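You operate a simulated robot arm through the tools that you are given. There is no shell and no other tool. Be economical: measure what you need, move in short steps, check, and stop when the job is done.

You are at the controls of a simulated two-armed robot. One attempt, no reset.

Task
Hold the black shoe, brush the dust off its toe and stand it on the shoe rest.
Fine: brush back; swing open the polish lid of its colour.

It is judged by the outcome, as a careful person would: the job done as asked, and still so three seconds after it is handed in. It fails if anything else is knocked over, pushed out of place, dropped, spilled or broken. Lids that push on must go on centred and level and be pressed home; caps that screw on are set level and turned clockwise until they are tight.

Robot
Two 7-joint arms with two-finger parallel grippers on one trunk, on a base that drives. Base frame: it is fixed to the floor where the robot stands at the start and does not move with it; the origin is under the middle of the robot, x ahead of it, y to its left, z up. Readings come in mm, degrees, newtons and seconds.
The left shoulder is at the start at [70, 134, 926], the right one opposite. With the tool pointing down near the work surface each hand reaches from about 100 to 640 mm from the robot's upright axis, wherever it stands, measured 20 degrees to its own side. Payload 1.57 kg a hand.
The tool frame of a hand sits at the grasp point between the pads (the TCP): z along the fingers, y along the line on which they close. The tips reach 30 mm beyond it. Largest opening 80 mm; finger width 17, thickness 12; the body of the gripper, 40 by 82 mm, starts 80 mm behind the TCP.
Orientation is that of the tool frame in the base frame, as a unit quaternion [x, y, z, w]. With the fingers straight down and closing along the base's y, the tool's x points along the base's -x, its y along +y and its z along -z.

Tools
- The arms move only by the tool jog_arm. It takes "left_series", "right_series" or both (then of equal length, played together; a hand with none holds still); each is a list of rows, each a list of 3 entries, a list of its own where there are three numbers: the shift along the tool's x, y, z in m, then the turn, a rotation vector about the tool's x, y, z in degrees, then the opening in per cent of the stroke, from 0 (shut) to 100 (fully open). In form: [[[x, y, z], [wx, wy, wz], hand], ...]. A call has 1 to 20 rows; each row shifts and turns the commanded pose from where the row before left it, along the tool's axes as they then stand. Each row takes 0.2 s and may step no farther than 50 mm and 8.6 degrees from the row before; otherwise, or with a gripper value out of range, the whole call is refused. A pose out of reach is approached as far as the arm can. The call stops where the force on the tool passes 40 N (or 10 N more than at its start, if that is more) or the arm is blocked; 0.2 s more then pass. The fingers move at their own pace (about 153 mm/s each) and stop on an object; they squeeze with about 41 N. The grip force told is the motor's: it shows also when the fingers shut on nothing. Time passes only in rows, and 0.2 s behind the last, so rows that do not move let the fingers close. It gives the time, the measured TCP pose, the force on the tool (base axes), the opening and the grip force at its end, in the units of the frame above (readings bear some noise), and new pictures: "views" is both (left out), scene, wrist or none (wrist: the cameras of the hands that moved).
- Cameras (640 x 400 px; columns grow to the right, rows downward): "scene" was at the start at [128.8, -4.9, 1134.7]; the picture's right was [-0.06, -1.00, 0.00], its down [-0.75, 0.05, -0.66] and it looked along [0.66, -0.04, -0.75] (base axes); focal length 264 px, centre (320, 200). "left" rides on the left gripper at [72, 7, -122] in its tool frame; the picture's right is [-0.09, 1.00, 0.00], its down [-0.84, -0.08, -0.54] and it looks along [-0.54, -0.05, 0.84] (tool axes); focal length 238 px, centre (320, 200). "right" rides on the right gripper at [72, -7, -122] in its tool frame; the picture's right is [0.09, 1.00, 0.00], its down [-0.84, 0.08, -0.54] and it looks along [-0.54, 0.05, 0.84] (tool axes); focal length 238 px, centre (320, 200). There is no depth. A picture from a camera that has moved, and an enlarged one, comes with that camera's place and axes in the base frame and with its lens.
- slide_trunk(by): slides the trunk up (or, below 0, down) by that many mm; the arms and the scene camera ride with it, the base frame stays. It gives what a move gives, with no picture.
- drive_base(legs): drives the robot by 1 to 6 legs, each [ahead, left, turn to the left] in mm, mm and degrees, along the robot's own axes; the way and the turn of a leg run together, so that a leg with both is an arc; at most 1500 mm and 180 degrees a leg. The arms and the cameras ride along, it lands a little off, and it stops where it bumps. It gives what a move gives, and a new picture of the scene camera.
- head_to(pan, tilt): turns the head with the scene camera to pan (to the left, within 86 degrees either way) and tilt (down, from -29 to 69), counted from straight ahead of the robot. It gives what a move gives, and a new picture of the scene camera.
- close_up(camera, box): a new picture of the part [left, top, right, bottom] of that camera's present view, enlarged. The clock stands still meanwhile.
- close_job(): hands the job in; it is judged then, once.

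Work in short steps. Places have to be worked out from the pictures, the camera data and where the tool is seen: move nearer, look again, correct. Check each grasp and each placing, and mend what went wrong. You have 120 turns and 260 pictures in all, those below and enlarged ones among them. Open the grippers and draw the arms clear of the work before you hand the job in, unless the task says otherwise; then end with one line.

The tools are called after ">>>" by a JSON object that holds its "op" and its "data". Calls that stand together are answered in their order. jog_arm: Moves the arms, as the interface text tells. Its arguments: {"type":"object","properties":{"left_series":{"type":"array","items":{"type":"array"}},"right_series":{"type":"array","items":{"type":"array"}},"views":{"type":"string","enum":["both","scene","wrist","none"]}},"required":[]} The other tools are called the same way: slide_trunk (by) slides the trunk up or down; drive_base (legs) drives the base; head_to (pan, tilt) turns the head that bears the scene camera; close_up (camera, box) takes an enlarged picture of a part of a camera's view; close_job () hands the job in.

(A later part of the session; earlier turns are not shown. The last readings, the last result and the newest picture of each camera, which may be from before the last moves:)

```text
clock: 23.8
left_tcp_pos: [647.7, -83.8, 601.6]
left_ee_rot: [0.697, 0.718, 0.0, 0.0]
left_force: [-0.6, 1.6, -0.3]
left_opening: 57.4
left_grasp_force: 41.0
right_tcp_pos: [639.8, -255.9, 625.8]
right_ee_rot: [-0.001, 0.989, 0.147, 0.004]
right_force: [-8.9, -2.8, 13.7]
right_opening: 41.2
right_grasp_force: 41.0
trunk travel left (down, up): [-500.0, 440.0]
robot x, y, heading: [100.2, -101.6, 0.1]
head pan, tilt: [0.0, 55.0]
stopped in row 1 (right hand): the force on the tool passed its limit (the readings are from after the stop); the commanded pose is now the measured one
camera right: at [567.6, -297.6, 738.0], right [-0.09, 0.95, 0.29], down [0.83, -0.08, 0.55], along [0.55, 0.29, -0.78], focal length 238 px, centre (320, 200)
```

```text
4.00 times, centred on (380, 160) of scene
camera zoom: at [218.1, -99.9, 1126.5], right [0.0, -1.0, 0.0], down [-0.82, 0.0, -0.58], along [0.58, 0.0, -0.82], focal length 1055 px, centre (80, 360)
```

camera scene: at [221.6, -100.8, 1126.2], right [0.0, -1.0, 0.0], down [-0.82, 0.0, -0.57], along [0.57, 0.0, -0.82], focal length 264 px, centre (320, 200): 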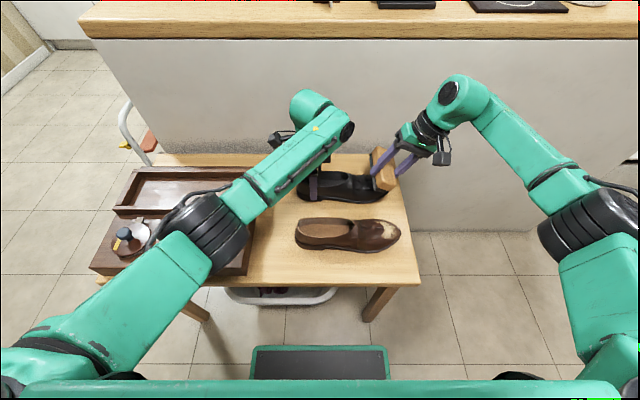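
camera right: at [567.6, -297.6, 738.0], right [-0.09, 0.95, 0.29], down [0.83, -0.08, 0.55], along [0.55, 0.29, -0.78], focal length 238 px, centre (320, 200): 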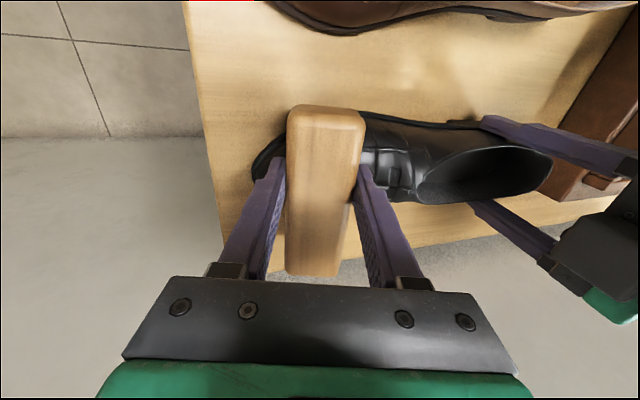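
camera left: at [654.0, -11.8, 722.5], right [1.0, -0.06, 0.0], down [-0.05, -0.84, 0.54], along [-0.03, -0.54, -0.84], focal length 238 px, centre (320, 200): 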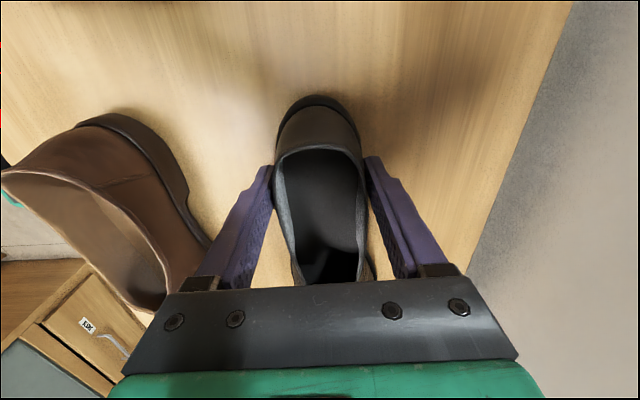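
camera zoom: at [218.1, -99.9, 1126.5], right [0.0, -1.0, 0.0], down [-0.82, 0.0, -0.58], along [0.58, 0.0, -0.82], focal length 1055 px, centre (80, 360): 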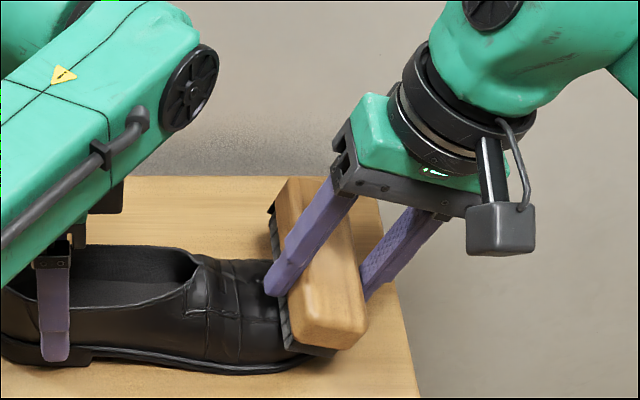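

Contact at TCP z≈626 with light force. Stroke outward along the slope (tool −y) with slight descent, then lift, look.

>>> {"op": "jog_arm", "data": {"right_series": [[[0, -0.007, 0], [0, 0, 0], 0], [[0, -0.007, 0.0015], [0, 0, 0], 0], [[0, -0.007, 0.002], [0, 0, 0], 0], [[0, -0.007, 0.003], [0, 0, 0], 0], [[0, -0.007, 0.003], [0, 0, 0], 0]], "views": "none"}}

>>> {"op": "jog_arm", "data": {"right_series": [[[0, -0.01, -0.025], [0, 0, 0], 0], [[0, -0.01, -0.03], [0, 0, 0], 0]], "views": "none"}}

>>> {"op": "close_up", "data": {"camera": "scene", "box": [280, 130, 440, 230]}}

```text
clock: 24.6
left_tcp_pos: [645.3, -82.7, 601.2]
left_ee_rot: [0.696, 0.718, -0.001, 0.002]
left_force: [-0.4, 4.8, 2.9]
left_opening: 57.3
left_grasp_force: 41.2
right_tcp_pos: [643.6, -263.5, 623.3]
right_ee_rot: [-0.005, 0.988, 0.155, 0.01]
right_force: [-9.1, -0.4, 12.9]
right_opening: 41.3
right_grasp_force: 41.1
trunk travel left (down, up): [-500.0, 440.0]
robot x, y, heading: [96.6, -99.5, -0.0]
head pan, tilt: [0.0, 55.0]
stopped in row 3 (right hand): the force on the tool passed its limit (the readings are from after the stop); the commanded pose is now the measured one
```

```text
clock: 25.1
left_tcp_pos: [648.8, -84.1, 601.4]
left_ee_rot: [0.697, 0.717, 0.0, 0.001]
left_force: [-1.7, 3.8, 9.8]
left_opening: 57.5
left_grasp_force: 41.5
right_tcp_pos: [642.3, -300.4, 666.9]
right_ee_rot: [-0.004, 0.988, 0.154, 0.009]
right_force: [-0.4, -0.3, -1.3]
right_opening: 41.1
right_grasp_force: 40.8
trunk travel left (down, up): [-500.0, 440.0]
robot x, y, heading: [99.5, -101.8, 0.2]
head pan, tilt: [0.0, 55.0]
```

```text
4.00 times, centred on (360, 180) of scene
camera zoom: at [220.2, -100.3, 1126.4], right [0.0, -1.0, 0.0], down [-0.82, 0.0, -0.57], along [0.57, 0.0, -0.82], focal length 1055 px, centre (160, 280)
```

zoom: 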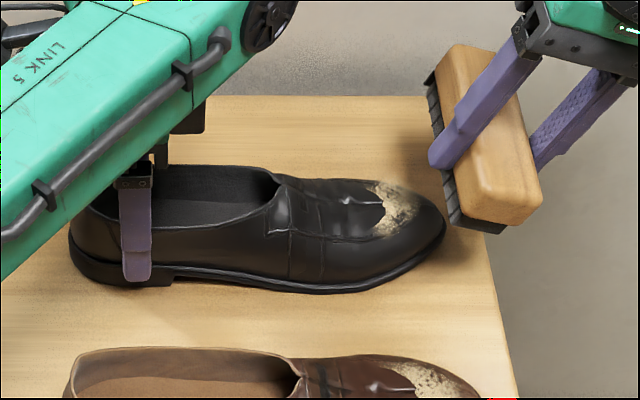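

Shoe held fine but dust still visible; pressing was too stiff. I make repeated lighter back-and-forth strokes along the slope.

>>> {"op": "jog_arm", "data": {"right_series": [[[0, 0.0185, 0.0243], [0, 0, 0], 0], [[0, 0.0185, 0.0243], [0, 0, 0], 0], [[0, -0.0014, 0.0043], [0, 0, 0], 0], [[0, -0.008, 0], [0, 0, 0], 0], [[0, -0.008, 0], [0, 0, 0], 0], [[0, -0.008, 0], [0, 0, 0], 0], [[0, -0.008, 0], [0, 0, 0], 0], [[0, 0.008, 0], [0, 0, 0], 0], [[0, 0.008, 0], [0, 0, 0], 0], [[0, 0.008, 0], [0, 0, 0], 0], [[0, 0.008, 0], [0, 0, 0], 0]], "views": "none"}}

>>> {"op": "close_up", "data": {"camera": "scene", "box": [280, 130, 440, 230]}}

```text
clock: 27.6
left_tcp_pos: [647.0, -85.3, 601.9]
left_ee_rot: [0.698, 0.716, 0.0, 0.0]
left_force: [3.0, 5.6, 13.5]
left_opening: 57.2
left_grasp_force: 41.1
right_tcp_pos: [644.8, -250.0, 626.4]
right_ee_rot: [-0.005, 0.988, 0.154, 0.008]
right_force: [-0.1, 0.0, -0.5]
right_opening: 41.2
right_grasp_force: 40.9
trunk travel left (down, up): [-500.0, 440.0]
robot x, y, heading: [98.2, -98.7, 0.4]
head pan, tilt: [0.0, 55.0]
```

```text
4.00 times, centred on (360, 180) of scene
camera zoom: at [219.9, -100.0, 1126.3], right [0.0, -1.0, 0.0], down [-0.82, 0.0, -0.57], along [0.57, 0.0, -0.82], focal length 1055 px, centre (160, 280)
```

zoom: 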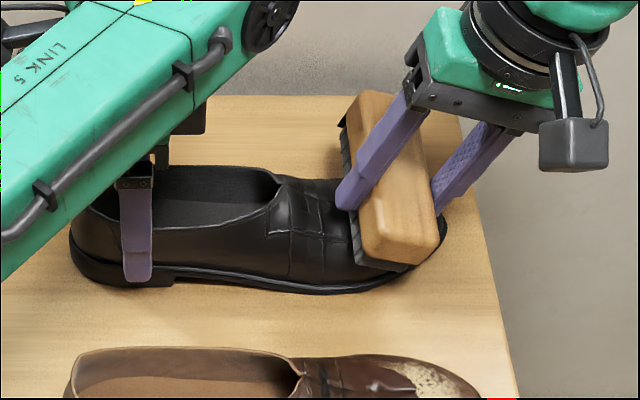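

No contact at this height. I go down another 3 mm and stroke, reading force.

>>> {"op": "jog_arm", "data": {"right_series": [[[0, -0.0009, 0.0029], [0, 0, 0], 0]], "views": "none"}}

>>> {"op": "jog_arm", "data": {"right_series": [[[0, -0.0006, 0.002], [0, 0, 0], 0]], "views": "none"}}

```text
clock: 27.9
left_tcp_pos: [645.7, -84.6, 601.2]
left_ee_rot: [0.696, 0.718, -0.001, 0.001]
left_force: [6.8, 5.0, 9.4]
left_opening: 57.2
left_grasp_force: 40.9
right_tcp_pos: [644.5, -251.1, 626.9]
right_ee_rot: [-0.004, 0.988, 0.155, 0.009]
right_force: [-2.2, -0.5, 7.2]
right_opening: 41.0
right_grasp_force: 40.8
trunk travel left (down, up): [-500.0, 440.0]
robot x, y, heading: [100.2, -101.2, -0.1]
head pan, tilt: [0.0, 55.0]
```

```text
clock: 28.4
left_tcp_pos: [648.3, -83.1, 601.0]
left_ee_rot: [0.695, 0.719, -0.001, 0.001]
left_force: [11.1, 1.6, 0.4]
left_opening: 57.2
left_grasp_force: 41.2
right_tcp_pos: [644.4, -251.8, 626.0]
right_ee_rot: [-0.004, 0.988, 0.156, 0.011]
right_force: [-8.4, -2.0, 23.7]
right_opening: 41.1
right_grasp_force: 41.0
trunk travel left (down, up): [-500.0, 440.0]
robot x, y, heading: [98.9, -99.0, 0.1]
head pan, tilt: [0.0, 55.0]
```

Contact at 7–24 N. Back off 1 mm and stroke out along the slope and back twice.

>>> {"op": "jog_arm", "data": {"right_series": [[[0, 0, -0.0015], [0, 0, 0], 0], [[0, -0.007, 0.0003], [0, 0, 0], 0], [[0, -0.007, 0.0003], [0, 0, 0], 0], [[0, -0.007, 0.0003], [0, 0, 0], 0], [[0, -0.007, 0.0003], [0, 0, 0], 0]], "views": "none"}}

>>> {"op": "jog_arm", "data": {"right_series": [[[0, -0.007, 0.0005], [0, 0, 0], 0]], "views": "none"}}

>>> {"op": "close_up", "data": {"camera": "scene", "box": [280, 130, 440, 230]}}

```text
clock: 29.3
left_tcp_pos: [645.2, -84.3, 600.7]
left_ee_rot: [0.697, 0.717, -0.002, 0.001]
left_force: [-0.3, 5.8, 3.3]
left_opening: 57.4
left_grasp_force: 40.9
right_tcp_pos: [645.1, -263.9, 625.1]
right_ee_rot: [-0.006, 0.987, 0.162, 0.013]
right_force: [-5.7, -0.7, 11.3]
right_opening: 41.1
right_grasp_force: 40.6
trunk travel left (down, up): [-500.0, 440.0]
robot x, y, heading: [97.7, -101.2, 0.1]
head pan, tilt: [0.0, 55.0]
stopped in row 4 (right hand): the force on the tool passed its limit (the readings are from after the stop); the commanded pose is now the measured one
```

```text
clock: 29.7
left_tcp_pos: [645.0, -84.1, 600.1]
left_ee_rot: [0.696, 0.718, -0.003, 0.002]
left_force: [4.4, -3.5, 0.2]
left_opening: 57.0
left_grasp_force: 40.8
right_tcp_pos: [647.5, -268.3, 623.0]
right_ee_rot: [-0.007, 0.986, 0.164, 0.016]
right_force: [-3.2, 11.3, 26.2]
right_opening: 41.1
right_grasp_force: 41.3
trunk travel left (down, up): [-500.0, 440.0]
robot x, y, heading: [100.9, -102.0, 0.4]
head pan, tilt: [0.0, 55.0]
```

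```text
4.00 times, centred on (360, 180) of scene
camera zoom: at [217.8, -98.2, 1126.8], right [0.0, -1.0, 0.0], down [-0.82, 0.0, -0.58], along [0.58, 0.0, -0.82], focal length 1055 px, centre (160, 280)
```

zoom: 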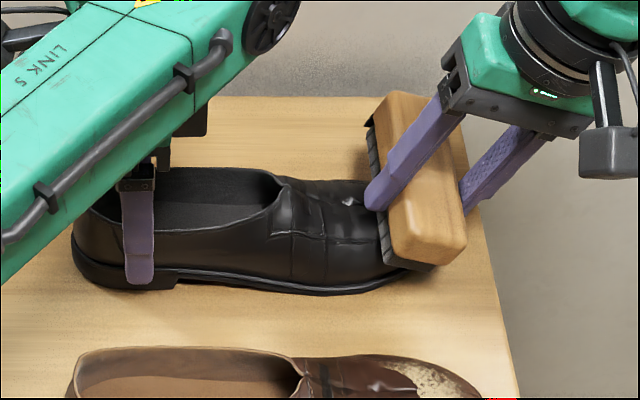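

Lift clear to see what is left.

>>> {"op": "jog_arm", "data": {"right_series": [[[0, -0.01, -0.02], [0, 0, 0], 0], [[0, -0.015, -0.03], [0, 0, 0], 0]], "views": "wrist"}}

>>> {"op": "close_up", "data": {"camera": "scene", "box": [320, 145, 420, 207]}}

```text
clock: 30.3
left_tcp_pos: [646.5, -85.1, 600.7]
left_ee_rot: [0.697, 0.717, -0.002, 0.002]
left_force: [-2.1, 7.1, 14.4]
left_opening: 57.2
left_grasp_force: 40.7
right_tcp_pos: [645.0, -287.8, 633.4]
right_ee_rot: [-0.005, 0.987, 0.16, 0.013]
right_force: [0.2, 0.3, -1.1]
right_opening: 41.0
right_grasp_force: 40.9
right hand out of reach, approached as far as the arm can: row 2
trunk travel left (down, up): [-500.0, 440.0]
robot x, y, heading: [96.4, -101.2, 0.2]
head pan, tilt: [0.0, 55.0]
camera right: at [570.5, -332.9, 743.9], right [-0.1, 0.94, 0.31], down [0.82, -0.09, 0.56], along [0.56, 0.31, -0.77], focal length 238 px, centre (320, 200)
```

right: 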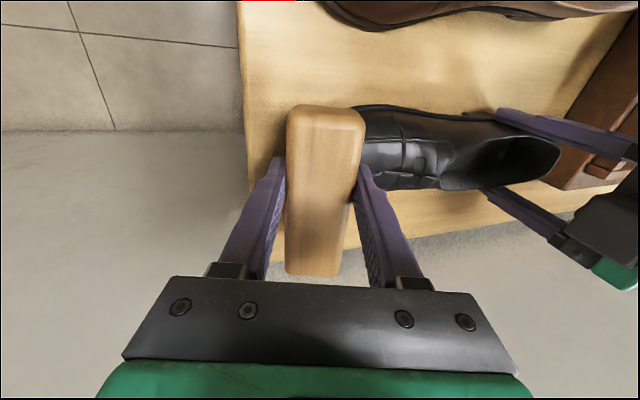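

```text
6.40 times, centred on (370, 176) of scene
camera zoom: at [219.4, -99.9, 1126.5], right [0.0, -1.0, 0.0], down [-0.82, 0.0, -0.58], along [0.58, 0.0, -0.82], focal length 1688 px, centre (0, 354)
```

zoom: 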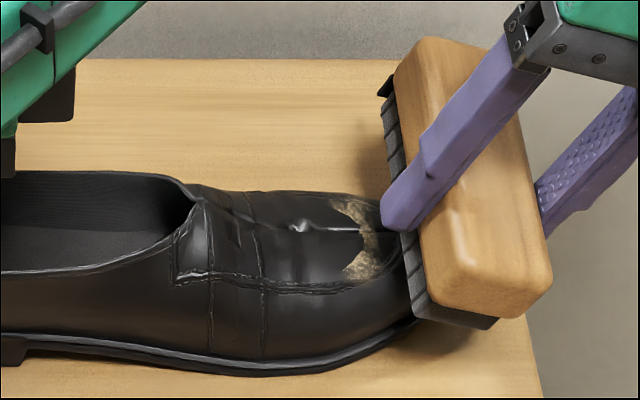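

The dust does look thinner. I raise it fully away to see the whole patch.

>>> {"op": "jog_arm", "data": {"right_series": [[[0, 0, -0.03], [0, 0, 0], 0], [[0, 0, -0.03], [0, 0, 0], 0]], "views": "none"}}

>>> {"op": "close_up", "data": {"camera": "scene", "box": [320, 145, 420, 207]}}

```text
clock: 30.9
left_tcp_pos: [646.9, -84.4, 599.5]
left_ee_rot: [0.697, 0.717, -0.003, 0.002]
left_force: [-0.7, 8.5, 16.7]
left_opening: 57.0
left_grasp_force: 41.0
right_tcp_pos: [644.5, -306.6, 690.9]
right_ee_rot: [-0.005, 0.987, 0.162, 0.011]
right_force: [-0.2, -0.3, -1.3]
right_opening: 40.9
right_grasp_force: 41.0
trunk travel left (down, up): [-500.0, 440.0]
robot x, y, heading: [98.9, -103.4, 0.3]
head pan, tilt: [0.0, 55.0]
```

```text
6.40 times, centred on (370, 176) of scene
camera zoom: at [219.2, -99.8, 1126.6], right [0.0, -1.0, 0.0], down [-0.82, 0.0, -0.58], along [0.58, 0.0, -0.82], focal length 1688 px, centre (0, 354)
```

zoom: 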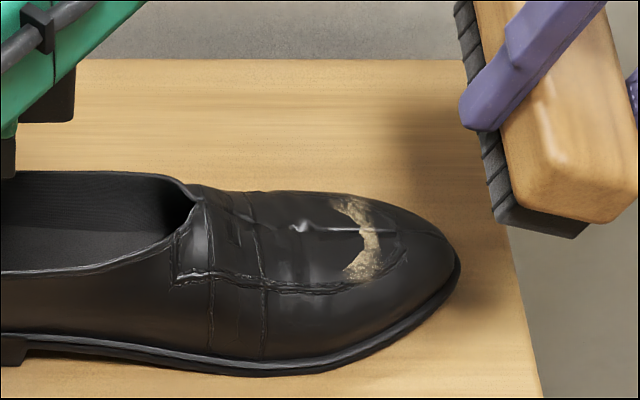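

The swept part is clean; a crescent remains at y≈−237…−252. I flatten the tilt to ~10° and start further in.

>>> {"op": "jog_arm", "data": {"right_series": [[[0, 0, 0], [8, 0, 0], 0], [[0, 0.0287, 0.0333], [0, 0, 0], 0], [[0, 0.0287, 0.0333], [0, 0, 0], 0], [[0, -0.0005, 0.003], [0, 0, 0], 0]], "views": "none"}}

>>> {"op": "jog_arm", "data": {"right_series": [[[0, -0.0005, 0.003], [0, 0, 0], 0]], "views": "none"}}

>>> {"op": "jog_arm", "data": {"right_series": [[[0, -0.0004, 0.002], [0, 0, 0], 0]], "views": "none"}}

```text
clock: 31.9
left_tcp_pos: [646.6, -84.5, 601.5]
left_ee_rot: [0.697, 0.717, -0.002, 0.002]
left_force: [4.9, 8.9, 18.7]
left_opening: 57.0
left_grasp_force: 41.0
right_tcp_pos: [645.2, -236.9, 633.2]
right_ee_rot: [-0.005, 0.996, 0.091, 0.012]
right_force: [-0.9, -0.1, -0.6]
right_opening: 41.0
right_grasp_force: 41.0
trunk travel left (down, up): [-500.0, 440.0]
robot x, y, heading: [98.5, -103.7, 0.1]
head pan, tilt: [0.0, 55.0]
```

```text
clock: 32.3
left_tcp_pos: [646.5, -84.0, 600.5]
left_ee_rot: [0.697, 0.717, -0.002, 0.002]
left_force: [15.4, 7.2, 9.1]
left_opening: 57.3
left_grasp_force: 41.3
right_tcp_pos: [645.6, -237.5, 632.2]
right_ee_rot: [-0.003, 0.996, 0.092, 0.013]
right_force: [-4.8, -5.1, 19.3]
right_opening: 41.1
right_grasp_force: 40.5
trunk travel left (down, up): [-500.0, 440.0]
robot x, y, heading: [96.2, -100.1, 0.2]
head pan, tilt: [0.0, 55.0]
```

```text
clock: 32.9
left_tcp_pos: [646.3, -84.1, 601.0]
left_ee_rot: [0.696, 0.718, -0.002, 0.002]
left_force: [-4.0, 4.5, 9.6]
left_opening: 57.2
left_grasp_force: 41.3
right_tcp_pos: [646.3, -238.7, 632.2]
right_ee_rot: [-0.004, 0.995, 0.094, 0.015]
right_force: [-4.1, -4.2, 9.2]
right_opening: 40.9
right_grasp_force: 40.7
trunk travel left (down, up): [-500.0, 440.0]
robot x, y, heading: [101.0, -99.6, 0.4]
head pan, tilt: [0.0, 55.0]
stopped in row 1 (right hand): the force on the tool passed its limit (the readings are from after the stop); the commanded pose is now the measured one
```

In contact (~9 N). Stroke outward 24 mm along the slope.

>>> {"op": "jog_arm", "data": {"right_series": [[[0, -0.006, 0.0], [0, 0, 0], 0], [[0, -0.006, 0.0002], [0, 0, 0], 0], [[0, -0.006, 0.0004], [0, 0, 0], 0], [[0, -0.006, 0.0006], [0, 0, 0], 0]], "views": "none"}}

>>> {"op": "jog_arm", "data": {"right_series": [[[0, -0.006, 0.0006], [0, 0, 0], 0], [[0, -0.006, 0.0006], [0, 0, 0], 0]], "views": "none"}}

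>>> {"op": "jog_arm", "data": {"right_series": [[[0, -0.01, -0.03], [0, 0, 0], 0], [[0, -0.03, -0.03], [0, 0, 0], 0], [[0, -0.03, -0.03], [0, 0, 0], 0]], "views": "none"}}

>>> {"op": "close_up", "data": {"camera": "scene", "box": [320, 145, 420, 207]}}

```text
clock: 33.9
left_tcp_pos: [646.1, -83.8, 601.8]
left_ee_rot: [0.696, 0.718, -0.001, 0.003]
left_force: [-8.5, 4.4, 18.4]
left_opening: 56.8
left_grasp_force: 41.1
right_tcp_pos: [645.2, -261.5, 627.2]
right_ee_rot: [-0.005, 0.996, 0.093, 0.015]
right_force: [-0.9, 0.0, -0.5]
right_opening: 40.9
right_grasp_force: 41.5
trunk travel left (down, up): [-500.0, 440.0]
robot x, y, heading: [97.8, -99.5, -0.1]
head pan, tilt: [0.0, 55.0]
```

```text
clock: 34.5
left_tcp_pos: [645.9, -83.9, 600.1]
left_ee_rot: [0.696, 0.718, -0.001, 0.002]
left_force: [-7.9, 4.5, 19.4]
left_opening: 57.2
left_grasp_force: 40.7
right_tcp_pos: [646.9, -272.8, 623.8]
right_ee_rot: [-0.005, 0.996, 0.093, 0.015]
right_force: [-0.2, 0.7, -1.3]
right_opening: 41.0
right_grasp_force: 41.0
trunk travel left (down, up): [-500.0, 440.0]
robot x, y, heading: [100.6, -99.1, 0.3]
head pan, tilt: [0.0, 55.0]
```

```text
clock: 35.3
left_tcp_pos: [646.5, -83.0, 601.2]
left_ee_rot: [0.696, 0.718, -0.001, 0.003]
left_force: [-7.3, 3.1, 19.7]
left_opening: 57.2
left_grasp_force: 40.9
right_tcp_pos: [643.6, -347.2, 695.0]
right_ee_rot: [-0.003, 0.996, 0.093, 0.016]
right_force: [-0.1, 0.7, -1.1]
right_opening: 41.1
right_grasp_force: 40.9
right hand out of reach, approached as far as the arm can: row 3
trunk travel left (down, up): [-500.0, 440.0]
robot x, y, heading: [96.4, -99.8, 0.0]
head pan, tilt: [0.0, 55.0]
```

```text
6.40 times, centred on (370, 176) of scene
camera zoom: at [217.8, -100.3, 1126.7], right [0.0, -1.0, 0.0], down [-0.82, 0.0, -0.58], along [0.58, 0.0, -0.82], focal length 1688 px, centre (0, 354)
```

zoom: 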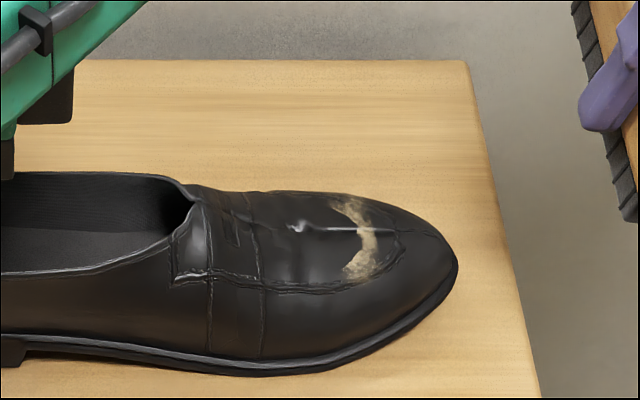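

Fading further. I return to the inner edge and do several short back-and-forth strokes with better slope following.

>>> {"op": "jog_arm", "data": {"right_series": [[[0, 0.0337, 0.0269], [0, 0, 0], 0], [[0, 0.0337, 0.0269], [0, 0, 0], 0], [[0, 0.0337, 0.0265], [0, 0, 0], 0], [[0, 0, 0], [0, 0, 0], 0]], "views": "none"}}

```text
clock: 36.3
left_tcp_pos: [646.1, -85.6, 600.8]
left_ee_rot: [0.696, 0.718, -0.001, 0.002]
left_force: [-5.9, 4.5, 19.3]
left_opening: 57.1
left_grasp_force: 41.5
right_tcp_pos: [644.7, -236.9, 633.9]
right_ee_rot: [-0.002, 0.995, 0.094, 0.014]
right_force: [0.1, -0.4, -1.2]
right_opening: 41.0
right_grasp_force: 40.8
trunk travel left (down, up): [-500.0, 440.0]
robot x, y, heading: [99.6, -101.6, 0.1]
head pan, tilt: [0.0, 55.0]
```

At (645,−237, 634). Down 3.5 mm, then three short cycles.

>>> {"op": "jog_arm", "data": {"right_series": [[[0, -0.0006, 0.0034], [0, 0, 0], 0], [[0, -0.006, 0.0006], [0, 0, 0], 0], [[0, -0.006, 0.0006], [0, 0, 0], 0], [[0, -0.006, 0.0006], [0, 0, 0], 0], [[0, 0.006, -0.0006], [0, 0, 0], 0], [[0, 0.006, -0.0006], [0, 0, 0], 0], [[0, 0.006, -0.0006], [0, 0, 0], 0], [[0, -0.006, 0.0006], [0, 0, 0], 0], [[0, -0.006, 0.0006], [0, 0, 0], 0], [[0, -0.006, 0.0006], [0, 0, 0], 0]], "views": "none"}}

>>> {"op": "close_up", "data": {"camera": "scene", "box": [320, 145, 420, 207]}}

```text
clock: 37.8
left_tcp_pos: [645.8, -84.8, 600.5]
left_ee_rot: [0.696, 0.718, 0.0, 0.0]
left_force: [-4.1, 0.1, 8.6]
left_opening: 57.4
left_grasp_force: 41.1
right_tcp_pos: [646.5, -248.5, 627.3]
right_ee_rot: [0.002, 0.996, 0.086, 0.017]
right_force: [-4.6, -4.2, 9.6]
right_opening: 41.1
right_grasp_force: 40.9
trunk travel left (down, up): [-500.0, 440.0]
robot x, y, heading: [99.9, -100.0, -0.0]
head pan, tilt: [0.0, 55.0]
stopped in row 7 (right hand): the force on the tool passed its limit (the readings are from after the stop); the commanded pose is now the measured one
```

```text
6.40 times, centred on (370, 176) of scene
camera zoom: at [217.5, -101.7, 1126.4], right [0.0, -1.0, 0.0], down [-0.82, 0.0, -0.58], along [0.58, 0.0, -0.82], focal length 1688 px, centre (0, 354)
```

zoom: 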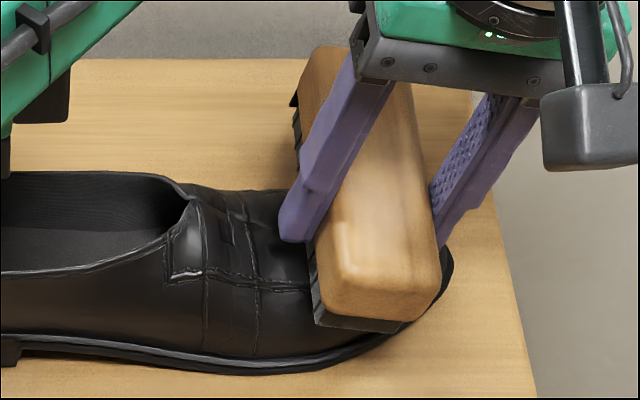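

Good contact during those strokes. One more outward stroke from here, then lift and look.

>>> {"op": "jog_arm", "data": {"right_series": [[[0, -0.006, 0.0004], [0, 0, 0], 0], [[0, -0.006, 0.0006], [0, 0, 0], 0], [[0, -0.006, 0.0006], [0, 0, 0], 0]], "views": "none"}}

>>> {"op": "jog_arm", "data": {"right_series": [[[0, -0.01, -0.03], [0, 0, 0], 0], [[0, -0.03, -0.03], [0, 0, 0], 0], [[0, -0.02, -0.02], [0, 0, 0], 0]], "views": "none"}}

>>> {"op": "close_up", "data": {"camera": "scene", "box": [320, 145, 420, 207]}}

```text
clock: 38.6
left_tcp_pos: [646.4, -85.1, 599.7]
left_ee_rot: [0.696, 0.718, -0.001, 0.001]
left_force: [-10.6, -0.5, 16.9]
left_opening: 57.3
left_grasp_force: 40.9
right_tcp_pos: [646.6, -266.6, 620.3]
right_ee_rot: [0.001, 0.996, 0.086, 0.016]
right_force: [-1.5, 0.3, -2.0]
right_opening: 40.9
right_grasp_force: 41.2
trunk travel left (down, up): [-500.0, 440.0]
robot x, y, heading: [103.3, -99.0, 0.0]
head pan, tilt: [0.0, 55.0]
```

```text
clock: 39.4
left_tcp_pos: [646.2, -85.3, 599.8]
left_ee_rot: [0.696, 0.718, 0.0, 0.0]
left_force: [-10.6, -1.6, 17.5]
left_opening: 57.0
left_grasp_force: 41.2
right_tcp_pos: [643.1, -339.0, 689.4]
right_ee_rot: [0.002, 0.996, 0.087, 0.017]
right_force: [-0.5, -0.2, -0.7]
right_opening: 41.1
right_grasp_force: 40.9
trunk travel left (down, up): [-500.0, 440.0]
robot x, y, heading: [99.2, -98.5, 0.0]
head pan, tilt: [0.0, 55.0]
```

```text
6.40 times, centred on (370, 176) of scene
camera zoom: at [217.7, -101.7, 1126.8], right [0.0, -1.0, 0.0], down [-0.82, 0.0, -0.58], along [0.58, 0.0, -0.82], focal length 1688 px, centre (0, 354)
```

zoom: 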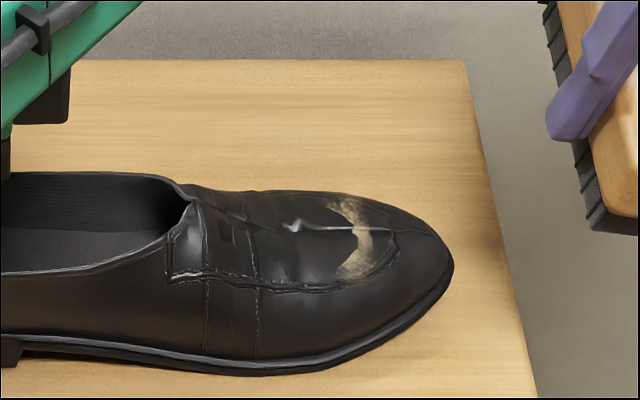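

Dust keeps thinning. Contact is where slopes match, so I set the tilt to ~14° to press right on the crescent.

>>> {"op": "jog_arm", "data": {"right_series": [[[0, 0, 0], [-4, 0, 0], 0], [[0, 0.0276, 0.0258], [0, 0, 0], 0], [[0, 0.0276, 0.0258], [0, 0, 0], 0], [[0, 0.0276, 0.0258], [0, 0, 0], 0], [[0, -0.0007, 0.003], [0, 0, 0], 0]], "views": "none"}}

>>> {"op": "jog_arm", "data": {"right_series": [[[0, -0.0006, 0.0025], [0, 0, 0], 0]], "views": "none"}}

```text
clock: 40.6
left_tcp_pos: [646.4, -85.0, 601.5]
left_ee_rot: [0.696, 0.718, 0.0, 0.001]
left_force: [-10.1, -2.9, 19.5]
left_opening: 57.4
left_grasp_force: 41.1
right_tcp_pos: [645.6, -242.0, 632.5]
right_ee_rot: [0.001, 0.992, 0.122, 0.016]
right_force: [0.1, 1.2, -0.7]
right_opening: 41.0
right_grasp_force: 41.4
trunk travel left (down, up): [-500.0, 440.0]
robot x, y, heading: [99.2, -97.6, -0.0]
head pan, tilt: [0.0, 55.0]
```

```text
clock: 41.0
left_tcp_pos: [645.9, -84.4, 601.4]
left_ee_rot: [0.696, 0.718, 0.001, 0.0]
left_force: [-4.5, -4.3, 14.0]
left_opening: 57.3
left_grasp_force: 41.0
right_tcp_pos: [646.9, -240.5, 632.0]
right_ee_rot: [0.002, 0.992, 0.121, 0.017]
right_force: [-3.5, -2.1, 6.7]
right_opening: 41.1
right_grasp_force: 40.6
trunk travel left (down, up): [-500.0, 440.0]
robot x, y, heading: [99.8, -104.9, -0.2]
head pan, tilt: [0.0, 55.0]
```

Contact 7 N. Stroke 24 mm out, back, and out.

>>> {"op": "jog_arm", "data": {"right_series": [[[0, -0.006, 0.0004], [0, 0, 0], 0], [[0, -0.006, 0.0004], [0, 0, 0], 0], [[0, -0.006, 0.0004], [0, 0, 0], 0], [[0, -0.006, 0.0004], [0, 0, 0], 0], [[0, 0.006, -0.0004], [0, 0, 0], 0], [[0, 0.006, -0.0004], [0, 0, 0], 0], [[0, 0.006, -0.0004], [0, 0, 0], 0], [[0, -0.006, 0.0004], [0, 0, 0], 0], [[0, -0.006, 0.0004], [0, 0, 0], 0], [[0, -0.006, 0.0004], [0, 0, 0], 0]], "views": "none"}}

>>> {"op": "jog_arm", "data": {"right_series": [[[0, -0.01, -0.03], [0, 0, 0], 0], [[0, -0.03, -0.03], [0, 0, 0], 0], [[0, -0.02, -0.02], [0, 0, 0], 0]], "views": "none"}}

>>> {"op": "close_up", "data": {"camera": "scene", "box": [320, 145, 420, 207]}}

```text
clock: 43.2
left_tcp_pos: [645.9, -85.6, 601.0]
left_ee_rot: [0.696, 0.718, 0.0, 0.0]
left_force: [-2.4, -6.5, 14.5]
left_opening: 57.4
left_grasp_force: 40.9
right_tcp_pos: [646.6, -261.1, 623.4]
right_ee_rot: [-0.001, 0.992, 0.123, 0.017]
right_force: [0.0, 4.1, 6.9]
right_opening: 40.8
right_grasp_force: 40.9
trunk travel left (down, up): [-500.0, 440.0]
robot x, y, heading: [99.9, -101.2, 0.2]
head pan, tilt: [0.0, 55.0]
```

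```text
clock: 44.0
left_tcp_pos: [646.0, -84.2, 600.2]
left_ee_rot: [0.696, 0.718, 0.0, 0.0]
left_force: [-5.5, -2.5, 19.7]
left_opening: 57.3
left_grasp_force: 41.1
right_tcp_pos: [641.3, -341.6, 685.7]
right_ee_rot: [0.002, 0.992, 0.121, 0.016]
right_force: [-0.8, -0.3, -1.4]
right_opening: 41.1
right_grasp_force: 40.4
trunk travel left (down, up): [-500.0, 440.0]
robot x, y, heading: [97.1, -101.4, 0.3]
head pan, tilt: [0.0, 55.0]
```

```text
6.40 times, centred on (370, 176) of scene
camera zoom: at [218.0, -101.8, 1126.7], right [0.0, -1.0, 0.0], down [-0.82, 0.0, -0.58], along [0.58, 0.0, -0.82], focal length 1688 px, centre (0, 354)
```

zoom: 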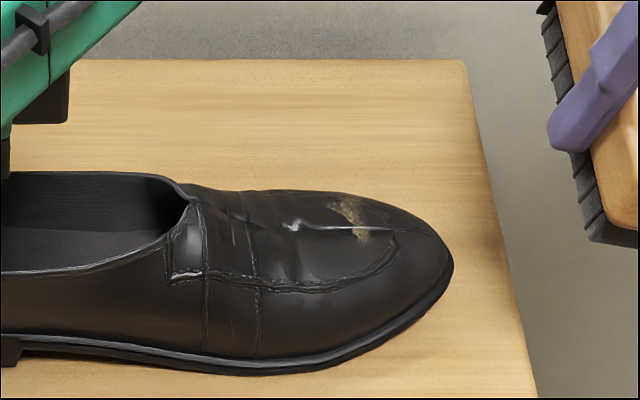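

Nearly gone; what remains is on the far side. Roll the brush 6° so its far end bears, and repeat.

>>> {"op": "jog_arm", "data": {"right_series": [[[0, 0, 0], [0, 6, 0], 0], [[-0.005, 0.0287, 0.0249], [0, 0, 0], 0], [[-0.005, 0.0287, 0.0249], [0, 0, 0], 0], [[-0.004, 0.0287, 0.0249], [0, 0, 0], 0], [[0, -0.0007, 0.003], [0, 0, 0], 0]], "views": "none"}}

>>> {"op": "jog_arm", "data": {"right_series": [[[0, -0.0006, 0.0025], [0, 0, 0], 0]], "views": "none"}}

```text
clock: 45.2
left_tcp_pos: [647.2, -84.7, 601.1]
left_ee_rot: [0.696, 0.718, 0.0, 0.001]
left_force: [-1.2, -2.1, 14.8]
left_opening: 57.5
left_grasp_force: 41.3
right_tcp_pos: [658.7, -238.2, 632.5]
right_ee_rot: [0.002, 0.992, 0.122, 0.017]
right_force: [-1.5, -2.4, 8.5]
right_opening: 41.1
right_grasp_force: 41.1
right hand out of reach, approached as far as the arm can: row 1
trunk travel left (down, up): [-500.0, 440.0]
robot x, y, heading: [102.8, -101.2, 0.1]
head pan, tilt: [0.0, 55.0]
```

```text
clock: 45.6
left_tcp_pos: [646.7, -84.0, 600.8]
left_ee_rot: [0.695, 0.719, 0.0, 0.001]
left_force: [11.0, -4.1, 0.0]
left_opening: 57.5
left_grasp_force: 41.3
right_tcp_pos: [659.3, -238.7, 631.8]
right_ee_rot: [0.002, 0.992, 0.124, 0.018]
right_force: [-10.8, -7.8, 33.0]
right_opening: 40.8
right_grasp_force: 41.0
trunk travel left (down, up): [-500.0, 440.0]
robot x, y, heading: [96.3, -101.8, 0.1]
head pan, tilt: [0.0, 55.0]
```

The roll wasn't reached there; back off 3 mm and roll here, where the arm has more room.

>>> {"op": "jog_arm", "data": {"right_series": [[[0, 0, -0.006], [0, 5, 0], 0], [[0, 0, 0.002], [0, 0, 0], 0]], "views": "none"}}

>>> {"op": "jog_arm", "data": {"right_series": [[[0, 0, 0.002], [0, 0, 0], 0]], "views": "none"}}

```text
clock: 46.2
left_tcp_pos: [646.1, -84.0, 600.8]
left_ee_rot: [0.696, 0.718, -0.001, -0.001]
left_force: [-5.9, 0.2, 17.1]
left_opening: 57.1
left_grasp_force: 40.8
right_tcp_pos: [659.2, -239.6, 631.0]
right_ee_rot: [-0.004, 0.992, 0.12, -0.027]
right_force: [3.7, -3.0, 4.0]
right_opening: 41.3
right_grasp_force: 40.5
trunk travel left (down, up): [-500.0, 440.0]
robot x, y, heading: [98.9, -96.4, -0.2]
head pan, tilt: [0.0, 55.0]
```

```text
clock: 46.6
left_tcp_pos: [645.8, -84.4, 601.5]
left_ee_rot: [0.696, 0.718, 0.0, 0.0]
left_force: [-0.7, 1.3, 13.3]
left_opening: 57.4
left_grasp_force: 41.4
right_tcp_pos: [659.8, -238.8, 630.8]
right_ee_rot: [-0.005, 0.992, 0.121, -0.026]
right_force: [-0.3, -9.2, 14.9]
right_opening: 41.0
right_grasp_force: 40.9
trunk travel left (down, up): [-500.0, 440.0]
robot x, y, heading: [98.5, -99.9, -0.1]
head pan, tilt: [0.0, 55.0]
```

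Rolled, 15 N contact. Stroke out, back, and out, then lift and look.

>>> {"op": "jog_arm", "data": {"right_series": [[[0, -0.006, 0.0003], [0, 0, 0], 0], [[0, -0.006, 0.0003], [0, 0, 0], 0], [[0, -0.006, 0.0003], [0, 0, 0], 0], [[0, -0.006, 0.0003], [0, 0, 0], 0], [[0, 0.006, -0.0003], [0, 0, 0], 0], [[0, 0.006, -0.0003], [0, 0, 0], 0], [[0, 0.006, -0.0003], [0, 0, 0], 0], [[0, -0.006, 0.0003], [0, 0, 0], 0], [[0, -0.006, 0.0004], [0, 0, 0], 0], [[0, -0.006, 0.0004], [0, 0, 0], 0]], "views": "none"}}

>>> {"op": "jog_arm", "data": {"right_series": [[[0, -0.01, -0.03], [0, 0, 0], 0], [[0, -0.03, -0.03], [0, 0, 0], 0], [[0, -0.02, -0.02], [0, 0, 0], 0]], "views": "none"}}

>>> {"op": "close_up", "data": {"camera": "scene", "box": [320, 145, 420, 207]}}

```text
clock: 48.8
left_tcp_pos: [646.6, -83.7, 600.3]
left_ee_rot: [0.696, 0.718, 0.001, -0.001]
left_force: [-8.5, 0.7, 18.2]
left_opening: 57.5
left_grasp_force: 41.5
right_tcp_pos: [656.6, -257.1, 626.0]
right_ee_rot: [-0.003, 0.992, 0.121, -0.026]
right_force: [1.0, 0.9, -1.7]
right_opening: 40.6
right_grasp_force: 41.1
right hand out of reach, approached as far as the arm can: row 4
trunk travel left (down, up): [-500.0, 440.0]
robot x, y, heading: [95.9, -101.6, -0.0]
head pan, tilt: [0.0, 55.0]
```

```text
clock: 49.6
left_tcp_pos: [646.4, -85.1, 600.1]
left_ee_rot: [0.695, 0.719, 0.0, 0.0]
left_force: [-7.8, 1.4, 18.4]
left_opening: 57.4
left_grasp_force: 40.8
right_tcp_pos: [647.7, -298.7, 667.2]
right_ee_rot: [-0.004, 0.992, 0.121, -0.028]
right_force: [0.0, -1.1, 0.0]
right_opening: 41.2
right_grasp_force: 40.5
right hand out of reach, approached as far as the arm can: row 2, 3
trunk travel left (down, up): [-500.0, 440.0]
robot x, y, heading: [96.1, -97.3, -0.2]
head pan, tilt: [0.0, 55.0]
```

```text
6.40 times, centred on (370, 176) of scene
camera zoom: at [218.0, -101.6, 1126.7], right [0.0, -1.0, 0.0], down [-0.82, 0.0, -0.58], along [0.58, 0.0, -0.82], focal length 1688 px, centre (0, 354)
```

zoom: 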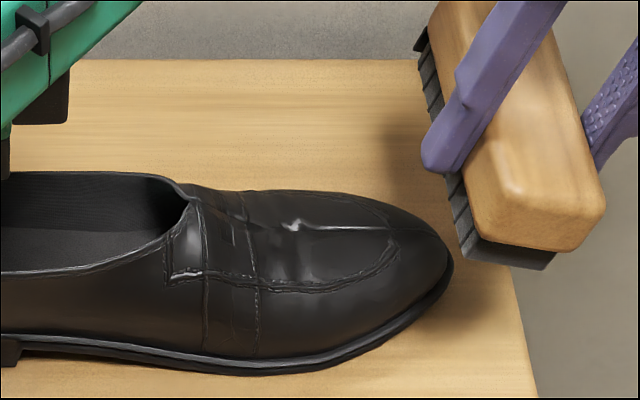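

The toe is clean. I level the brush hand and retract it, then raise the shoe with the left hand a little at a time.

>>> {"op": "jog_arm", "data": {"right_series": [[[0.01, -0.02, -0.02], [0, -3.2, 0], 0], [[0.02, -0.01, -0.02], [7, 0, 0], 0], [[0.03, 0, -0.02], [6.9, 0, 0], 0], [[0.045, 0, -0.01], [0, 0, 0], 0], [[0.045, 0, 0], [0, 0, 0], 0]], "views": "none"}}

>>> {"op": "jog_arm", "data": {"left_series": [[[0, 0, -0.005], [0, 0, 0], 0], [[0, 0, -0.01], [0, 0, 0], 0], [[0, 0, -0.015], [0, 0, 0], 0]]}}

```text
clock: 50.8
left_tcp_pos: [646.6, -84.3, 600.7]
left_ee_rot: [0.696, 0.718, 0.0, 0.001]
left_force: [-7.2, 1.6, 17.9]
left_opening: 57.6
left_grasp_force: 41.4
right_tcp_pos: [499.2, -341.9, 730.0]
right_ee_rot: [0.0, 1.0, -0.001, 0.001]
right_force: [0.4, 0.4, -1.0]
right_opening: 41.0
right_grasp_force: 41.2
trunk travel left (down, up): [-500.0, 440.0]
robot x, y, heading: [97.4, -101.8, -0.1]
head pan, tilt: [0.0, 55.0]
```

```text
clock: 51.6
left_tcp_pos: [648.5, -84.1, 629.3]
left_ee_rot: [0.696, 0.718, -0.002, -0.002]
left_force: [0.0, -0.1, -2.6]
left_opening: 57.2
left_grasp_force: 41.2
right_tcp_pos: [502.6, -342.5, 727.1]
right_ee_rot: [0.001, 1.0, 0.0, -0.002]
right_force: [1.0, -1.3, -0.6]
right_opening: 41.1
right_grasp_force: 40.8
trunk travel left (down, up): [-500.0, 440.0]
robot x, y, heading: [97.4, -101.5, 0.1]
head pan, tilt: [0.0, 55.0]
camera scene: at [222.5, -101.5, 1126.1], right [0.0, -1.0, 0.0], down [-0.82, 0.0, -0.57], along [0.57, 0.0, -0.82], focal length 264 px, centre (320, 200)
camera left: at [653.8, -12.2, 749.8], right [1.0, -0.06, -0.01], down [-0.05, -0.84, 0.54], along [-0.04, -0.54, -0.84], focal length 238 px, centre (320, 200)
```

scene: 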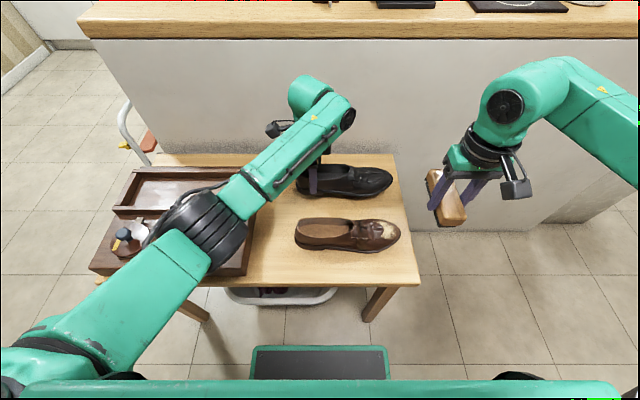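
left: 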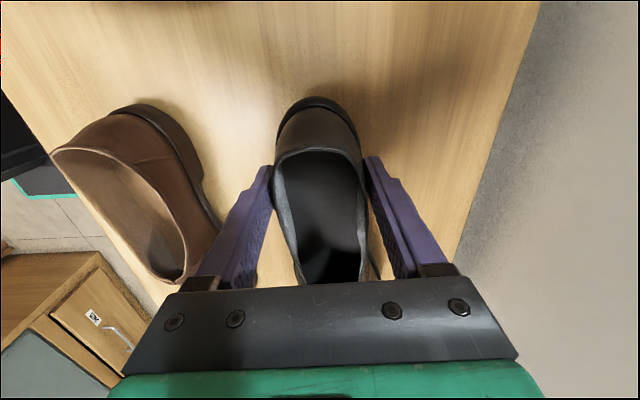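

Shoe lifted (≈2.5 N). Raise further to clear the rest and check how level it hangs.

>>> {"op": "jog_arm", "data": {"left_series": [[[0, 0, -0.03], [0, 0, 0], 0], [[0, 0, -0.04], [0, 0, 0], 0], [[0, 0, -0.03], [0, 0, 0], 0]], "views": "none"}}

>>> {"op": "close_up", "data": {"camera": "scene", "box": [260, 130, 420, 230]}}

```text
clock: 52.4
left_tcp_pos: [648.6, -84.1, 728.5]
left_ee_rot: [0.695, 0.719, -0.001, -0.002]
left_force: [0.5, 1.0, -1.2]
left_opening: 57.4
left_grasp_force: 41.0
right_tcp_pos: [501.9, -342.2, 727.9]
right_ee_rot: [-0.001, 1.0, -0.001, -0.001]
right_force: [-0.4, -0.6, -1.1]
right_opening: 41.0
right_grasp_force: 40.8
trunk travel left (down, up): [-500.0, 440.0]
robot x, y, heading: [99.2, -103.5, -0.1]
head pan, tilt: [0.0, 55.0]
```

```text
4.00 times, centred on (340, 180) of scene
camera zoom: at [221.9, -101.6, 1126.2], right [0.0, -1.0, 0.0], down [-0.82, 0.0, -0.57], along [0.57, 0.0, -0.82], focal length 1055 px, centre (240, 280)
```

zoom: 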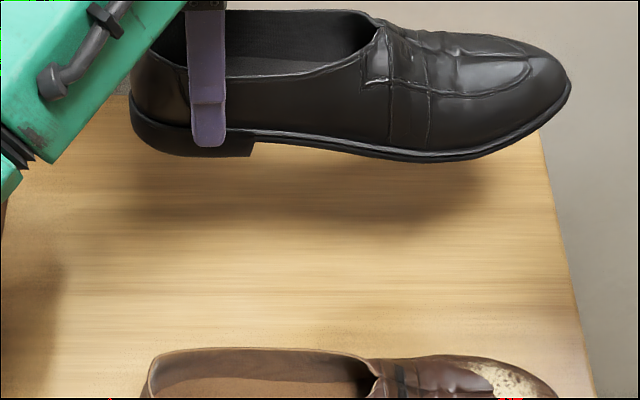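

The shoe hangs level and the toe is clean. Carry it towards the rest in two parts.

>>> {"op": "jog_arm", "data": {"left_series": [[[0.0433, -0.0036, 0], [0, 0, 0], 0], [[0.0433, -0.0036, 0], [0, 0, 0], 0], [[0.0433, -0.0036, 0], [0, 0, 0], 0], [[0.0433, -0.0036, 0], [0, 0, 0], 0], [[0.0433, -0.0036, 0], [0, 0, 0], 0]]}}

```text
clock: 53.6
left_tcp_pos: [625.2, 134.4, 729.5]
left_ee_rot: [0.696, 0.718, -0.002, -0.001]
left_force: [0.2, -0.1, -1.5]
left_opening: 57.0
left_grasp_force: 41.9
right_tcp_pos: [502.1, -341.1, 728.5]
right_ee_rot: [-0.001, 1.0, -0.002, -0.001]
right_force: [-0.1, 0.3, -0.7]
right_opening: 41.1
right_grasp_force: 41.2
trunk travel left (down, up): [-500.0, 440.0]
robot x, y, heading: [102.0, -100.4, -0.2]
head pan, tilt: [0.0, 55.0]
camera scene: at [222.0, -100.2, 1126.2], right [0.0, -1.0, 0.0], down [-0.82, 0.0, -0.57], along [0.57, 0.0, -0.82], focal length 264 px, centre (320, 200)
camera left: at [630.8, 205.5, 851.6], right [1.0, -0.06, 0.0], down [-0.05, -0.84, 0.54], along [-0.04, -0.54, -0.84], focal length 238 px, centre (320, 200)
```

scene: 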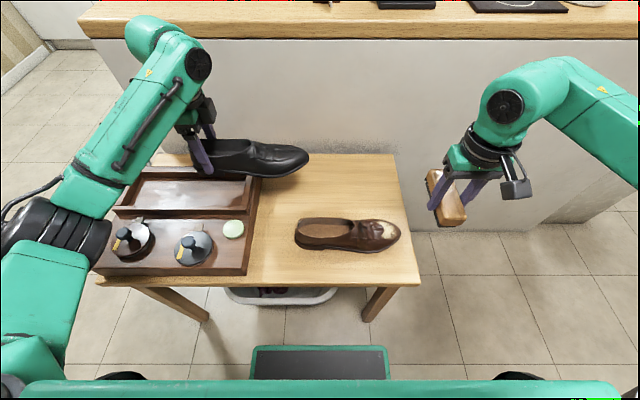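
left: 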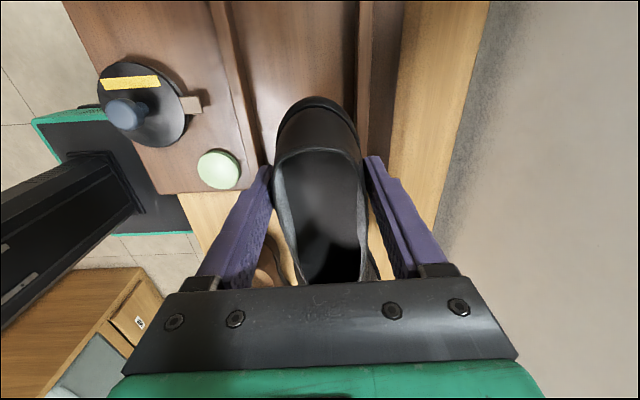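

Close view of the rest's walls to fix its inner edges.

>>> {"op": "close_up", "data": {"camera": "left", "box": [190, 0, 430, 150]}}

>>> {"op": "close_up", "data": {"camera": "scene", "box": [90, 145, 290, 270]}}

```text
2.67 times, centred on (310, 75) of left
camera zoom: at [630.8, 205.5, 851.6], right [1.0, -0.06, 0.0], down [-0.05, -0.84, 0.54], along [-0.04, -0.54, -0.84], focal length 636 px, centre (347, 533)
```

zoom: 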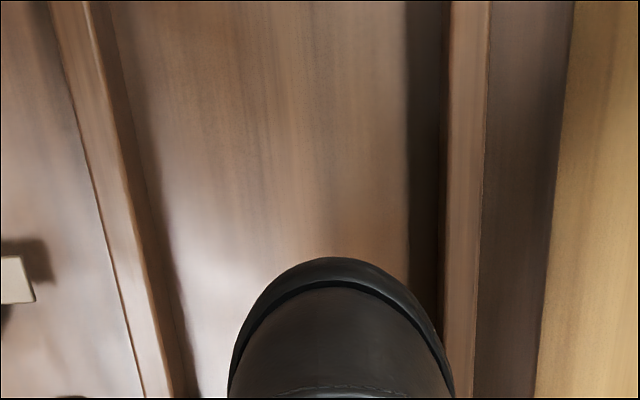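

```text
3.20 times, centred on (190, 208) of scene
camera zoom: at [222.0, -100.2, 1126.2], right [0.0, -1.0, 0.0], down [-0.82, 0.0, -0.57], along [0.57, 0.0, -0.82], focal length 844 px, centre (736, 176)
```

zoom: 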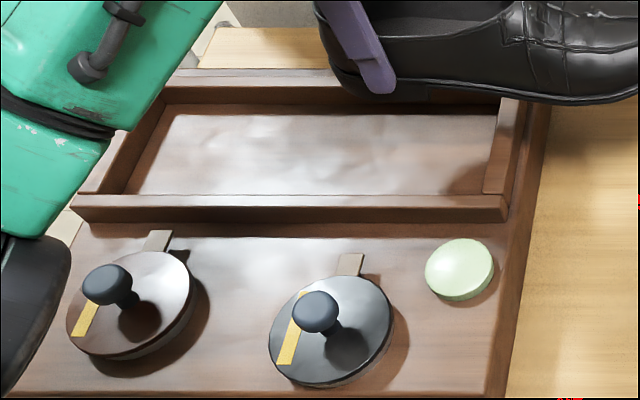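

Rest inner: x 561–660, y 81–358, rim ≈20 mm above a floor at ≈600. Move to TCP (607.5, 301.5) and yaw 3.2° so shoe and fingers both fit centrally.

>>> {"op": "jog_arm", "data": {"left_series": [[[0.0419, -0.0031, 0], [0, 0, 0], 0], [[0.0419, -0.0031, 0], [0, 0, 0], 0], [[0.0419, -0.0031, 0], [0, 0, 0], 0], [[0.0419, -0.0031, 0], [0, 0, 0], 0], [[0, 0, 0], [0, 0, 3.2], 0], [[0, 0, 0], [0, 0, 0], 0]]}}

>>> {"op": "close_up", "data": {"camera": "scene", "box": [90, 145, 290, 270]}}

```text
clock: 55.0
left_tcp_pos: [607.5, 299.7, 729.8]
left_ee_rot: [0.715, 0.699, -0.002, -0.001]
left_force: [0.0, -0.1, -2.1]
left_opening: 57.3
left_grasp_force: 40.3
right_tcp_pos: [503.4, -340.7, 727.1]
right_ee_rot: [-0.001, 1.0, 0.0, -0.001]
right_force: [0.3, 0.3, -1.0]
right_opening: 41.0
right_grasp_force: 40.9
trunk travel left (down, up): [-500.0, 440.0]
robot x, y, heading: [95.9, -99.9, -0.0]
head pan, tilt: [0.0, 55.0]
camera scene: at [222.2, -100.9, 1126.2], right [0.0, -1.0, 0.0], down [-0.82, 0.0, -0.57], along [0.57, 0.0, -0.82], focal length 264 px, centre (320, 200)
camera left: at [615.6, 370.4, 851.4], right [0.99, -0.12, 0.0], down [-0.09, -0.83, 0.54], along [-0.07, -0.54, -0.84], focal length 238 px, centre (320, 200)
```

scene: 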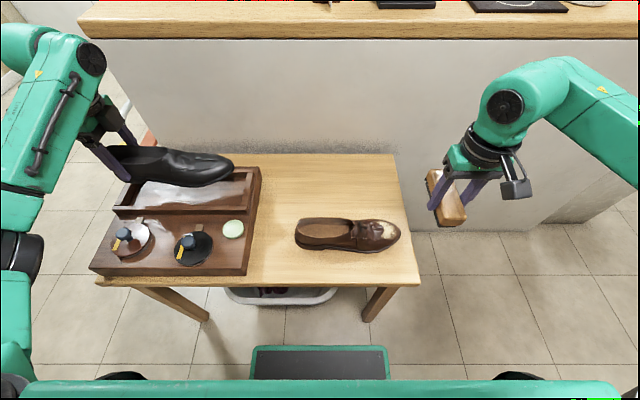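
left: 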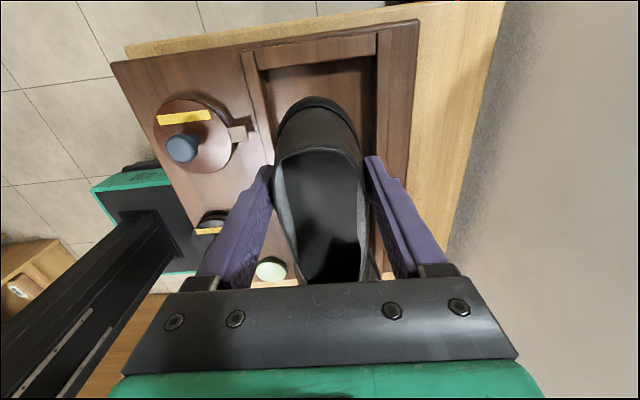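

```text
3.20 times, centred on (190, 208) of scene
camera zoom: at [222.2, -100.9, 1126.2], right [0.0, -1.0, 0.0], down [-0.82, 0.0, -0.57], along [0.57, 0.0, -0.82], focal length 844 px, centre (736, 176)
```

zoom: 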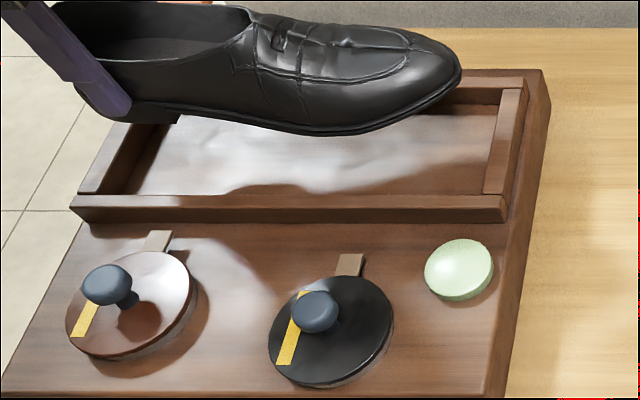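

Alignment agrees. Descend 65 mm, then inspect before touching down.

>>> {"op": "jog_arm", "data": {"left_series": [[[0, 0, 0.03], [0, 0, 0], 0], [[0, 0, 0.02], [0, 0, 0], 0], [[0, 0, 0.008], [0, 0, 0], 0]], "views": "wrist"}}

>>> {"op": "close_up", "data": {"camera": "scene", "box": [90, 145, 290, 270]}}

```text
clock: 55.8
left_tcp_pos: [605.3, 299.2, 670.0]
left_ee_rot: [0.715, 0.699, -0.003, -0.001]
left_force: [-0.2, -0.4, -1.7]
left_opening: 57.3
left_grasp_force: 41.2
right_tcp_pos: [501.6, -340.0, 728.1]
right_ee_rot: [-0.002, 1.0, 0.001, -0.002]
right_force: [-0.5, -0.5, -0.8]
right_opening: 40.5
right_grasp_force: 40.8
trunk travel left (down, up): [-500.0, 440.0]
robot x, y, heading: [96.5, -97.0, 0.0]
head pan, tilt: [0.0, 55.0]
camera left: at [614.8, 370.3, 792.5], right [0.99, -0.12, 0.0], down [-0.09, -0.83, 0.54], along [-0.07, -0.54, -0.84], focal length 238 px, centre (320, 200)
```

left: 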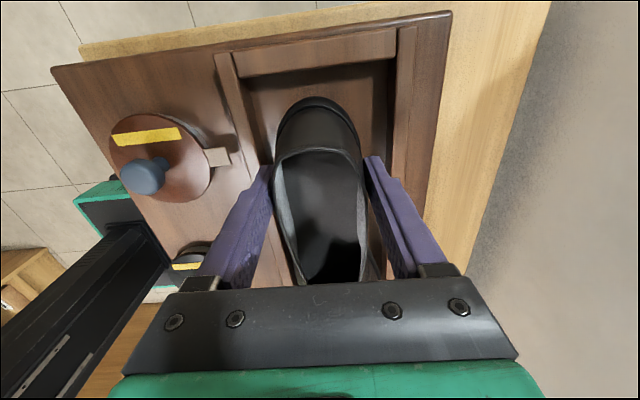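

```text
3.20 times, centred on (190, 208) of scene
camera zoom: at [222.3, -101.0, 1126.2], right [0.0, -1.0, 0.0], down [-0.82, 0.0, -0.57], along [0.57, 0.0, -0.82], focal length 844 px, centre (736, 176)
```

zoom: 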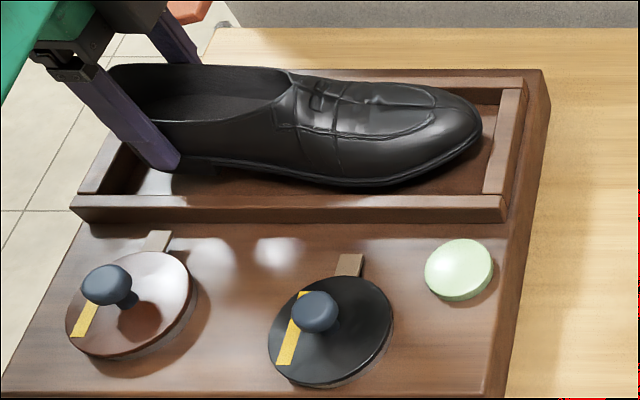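

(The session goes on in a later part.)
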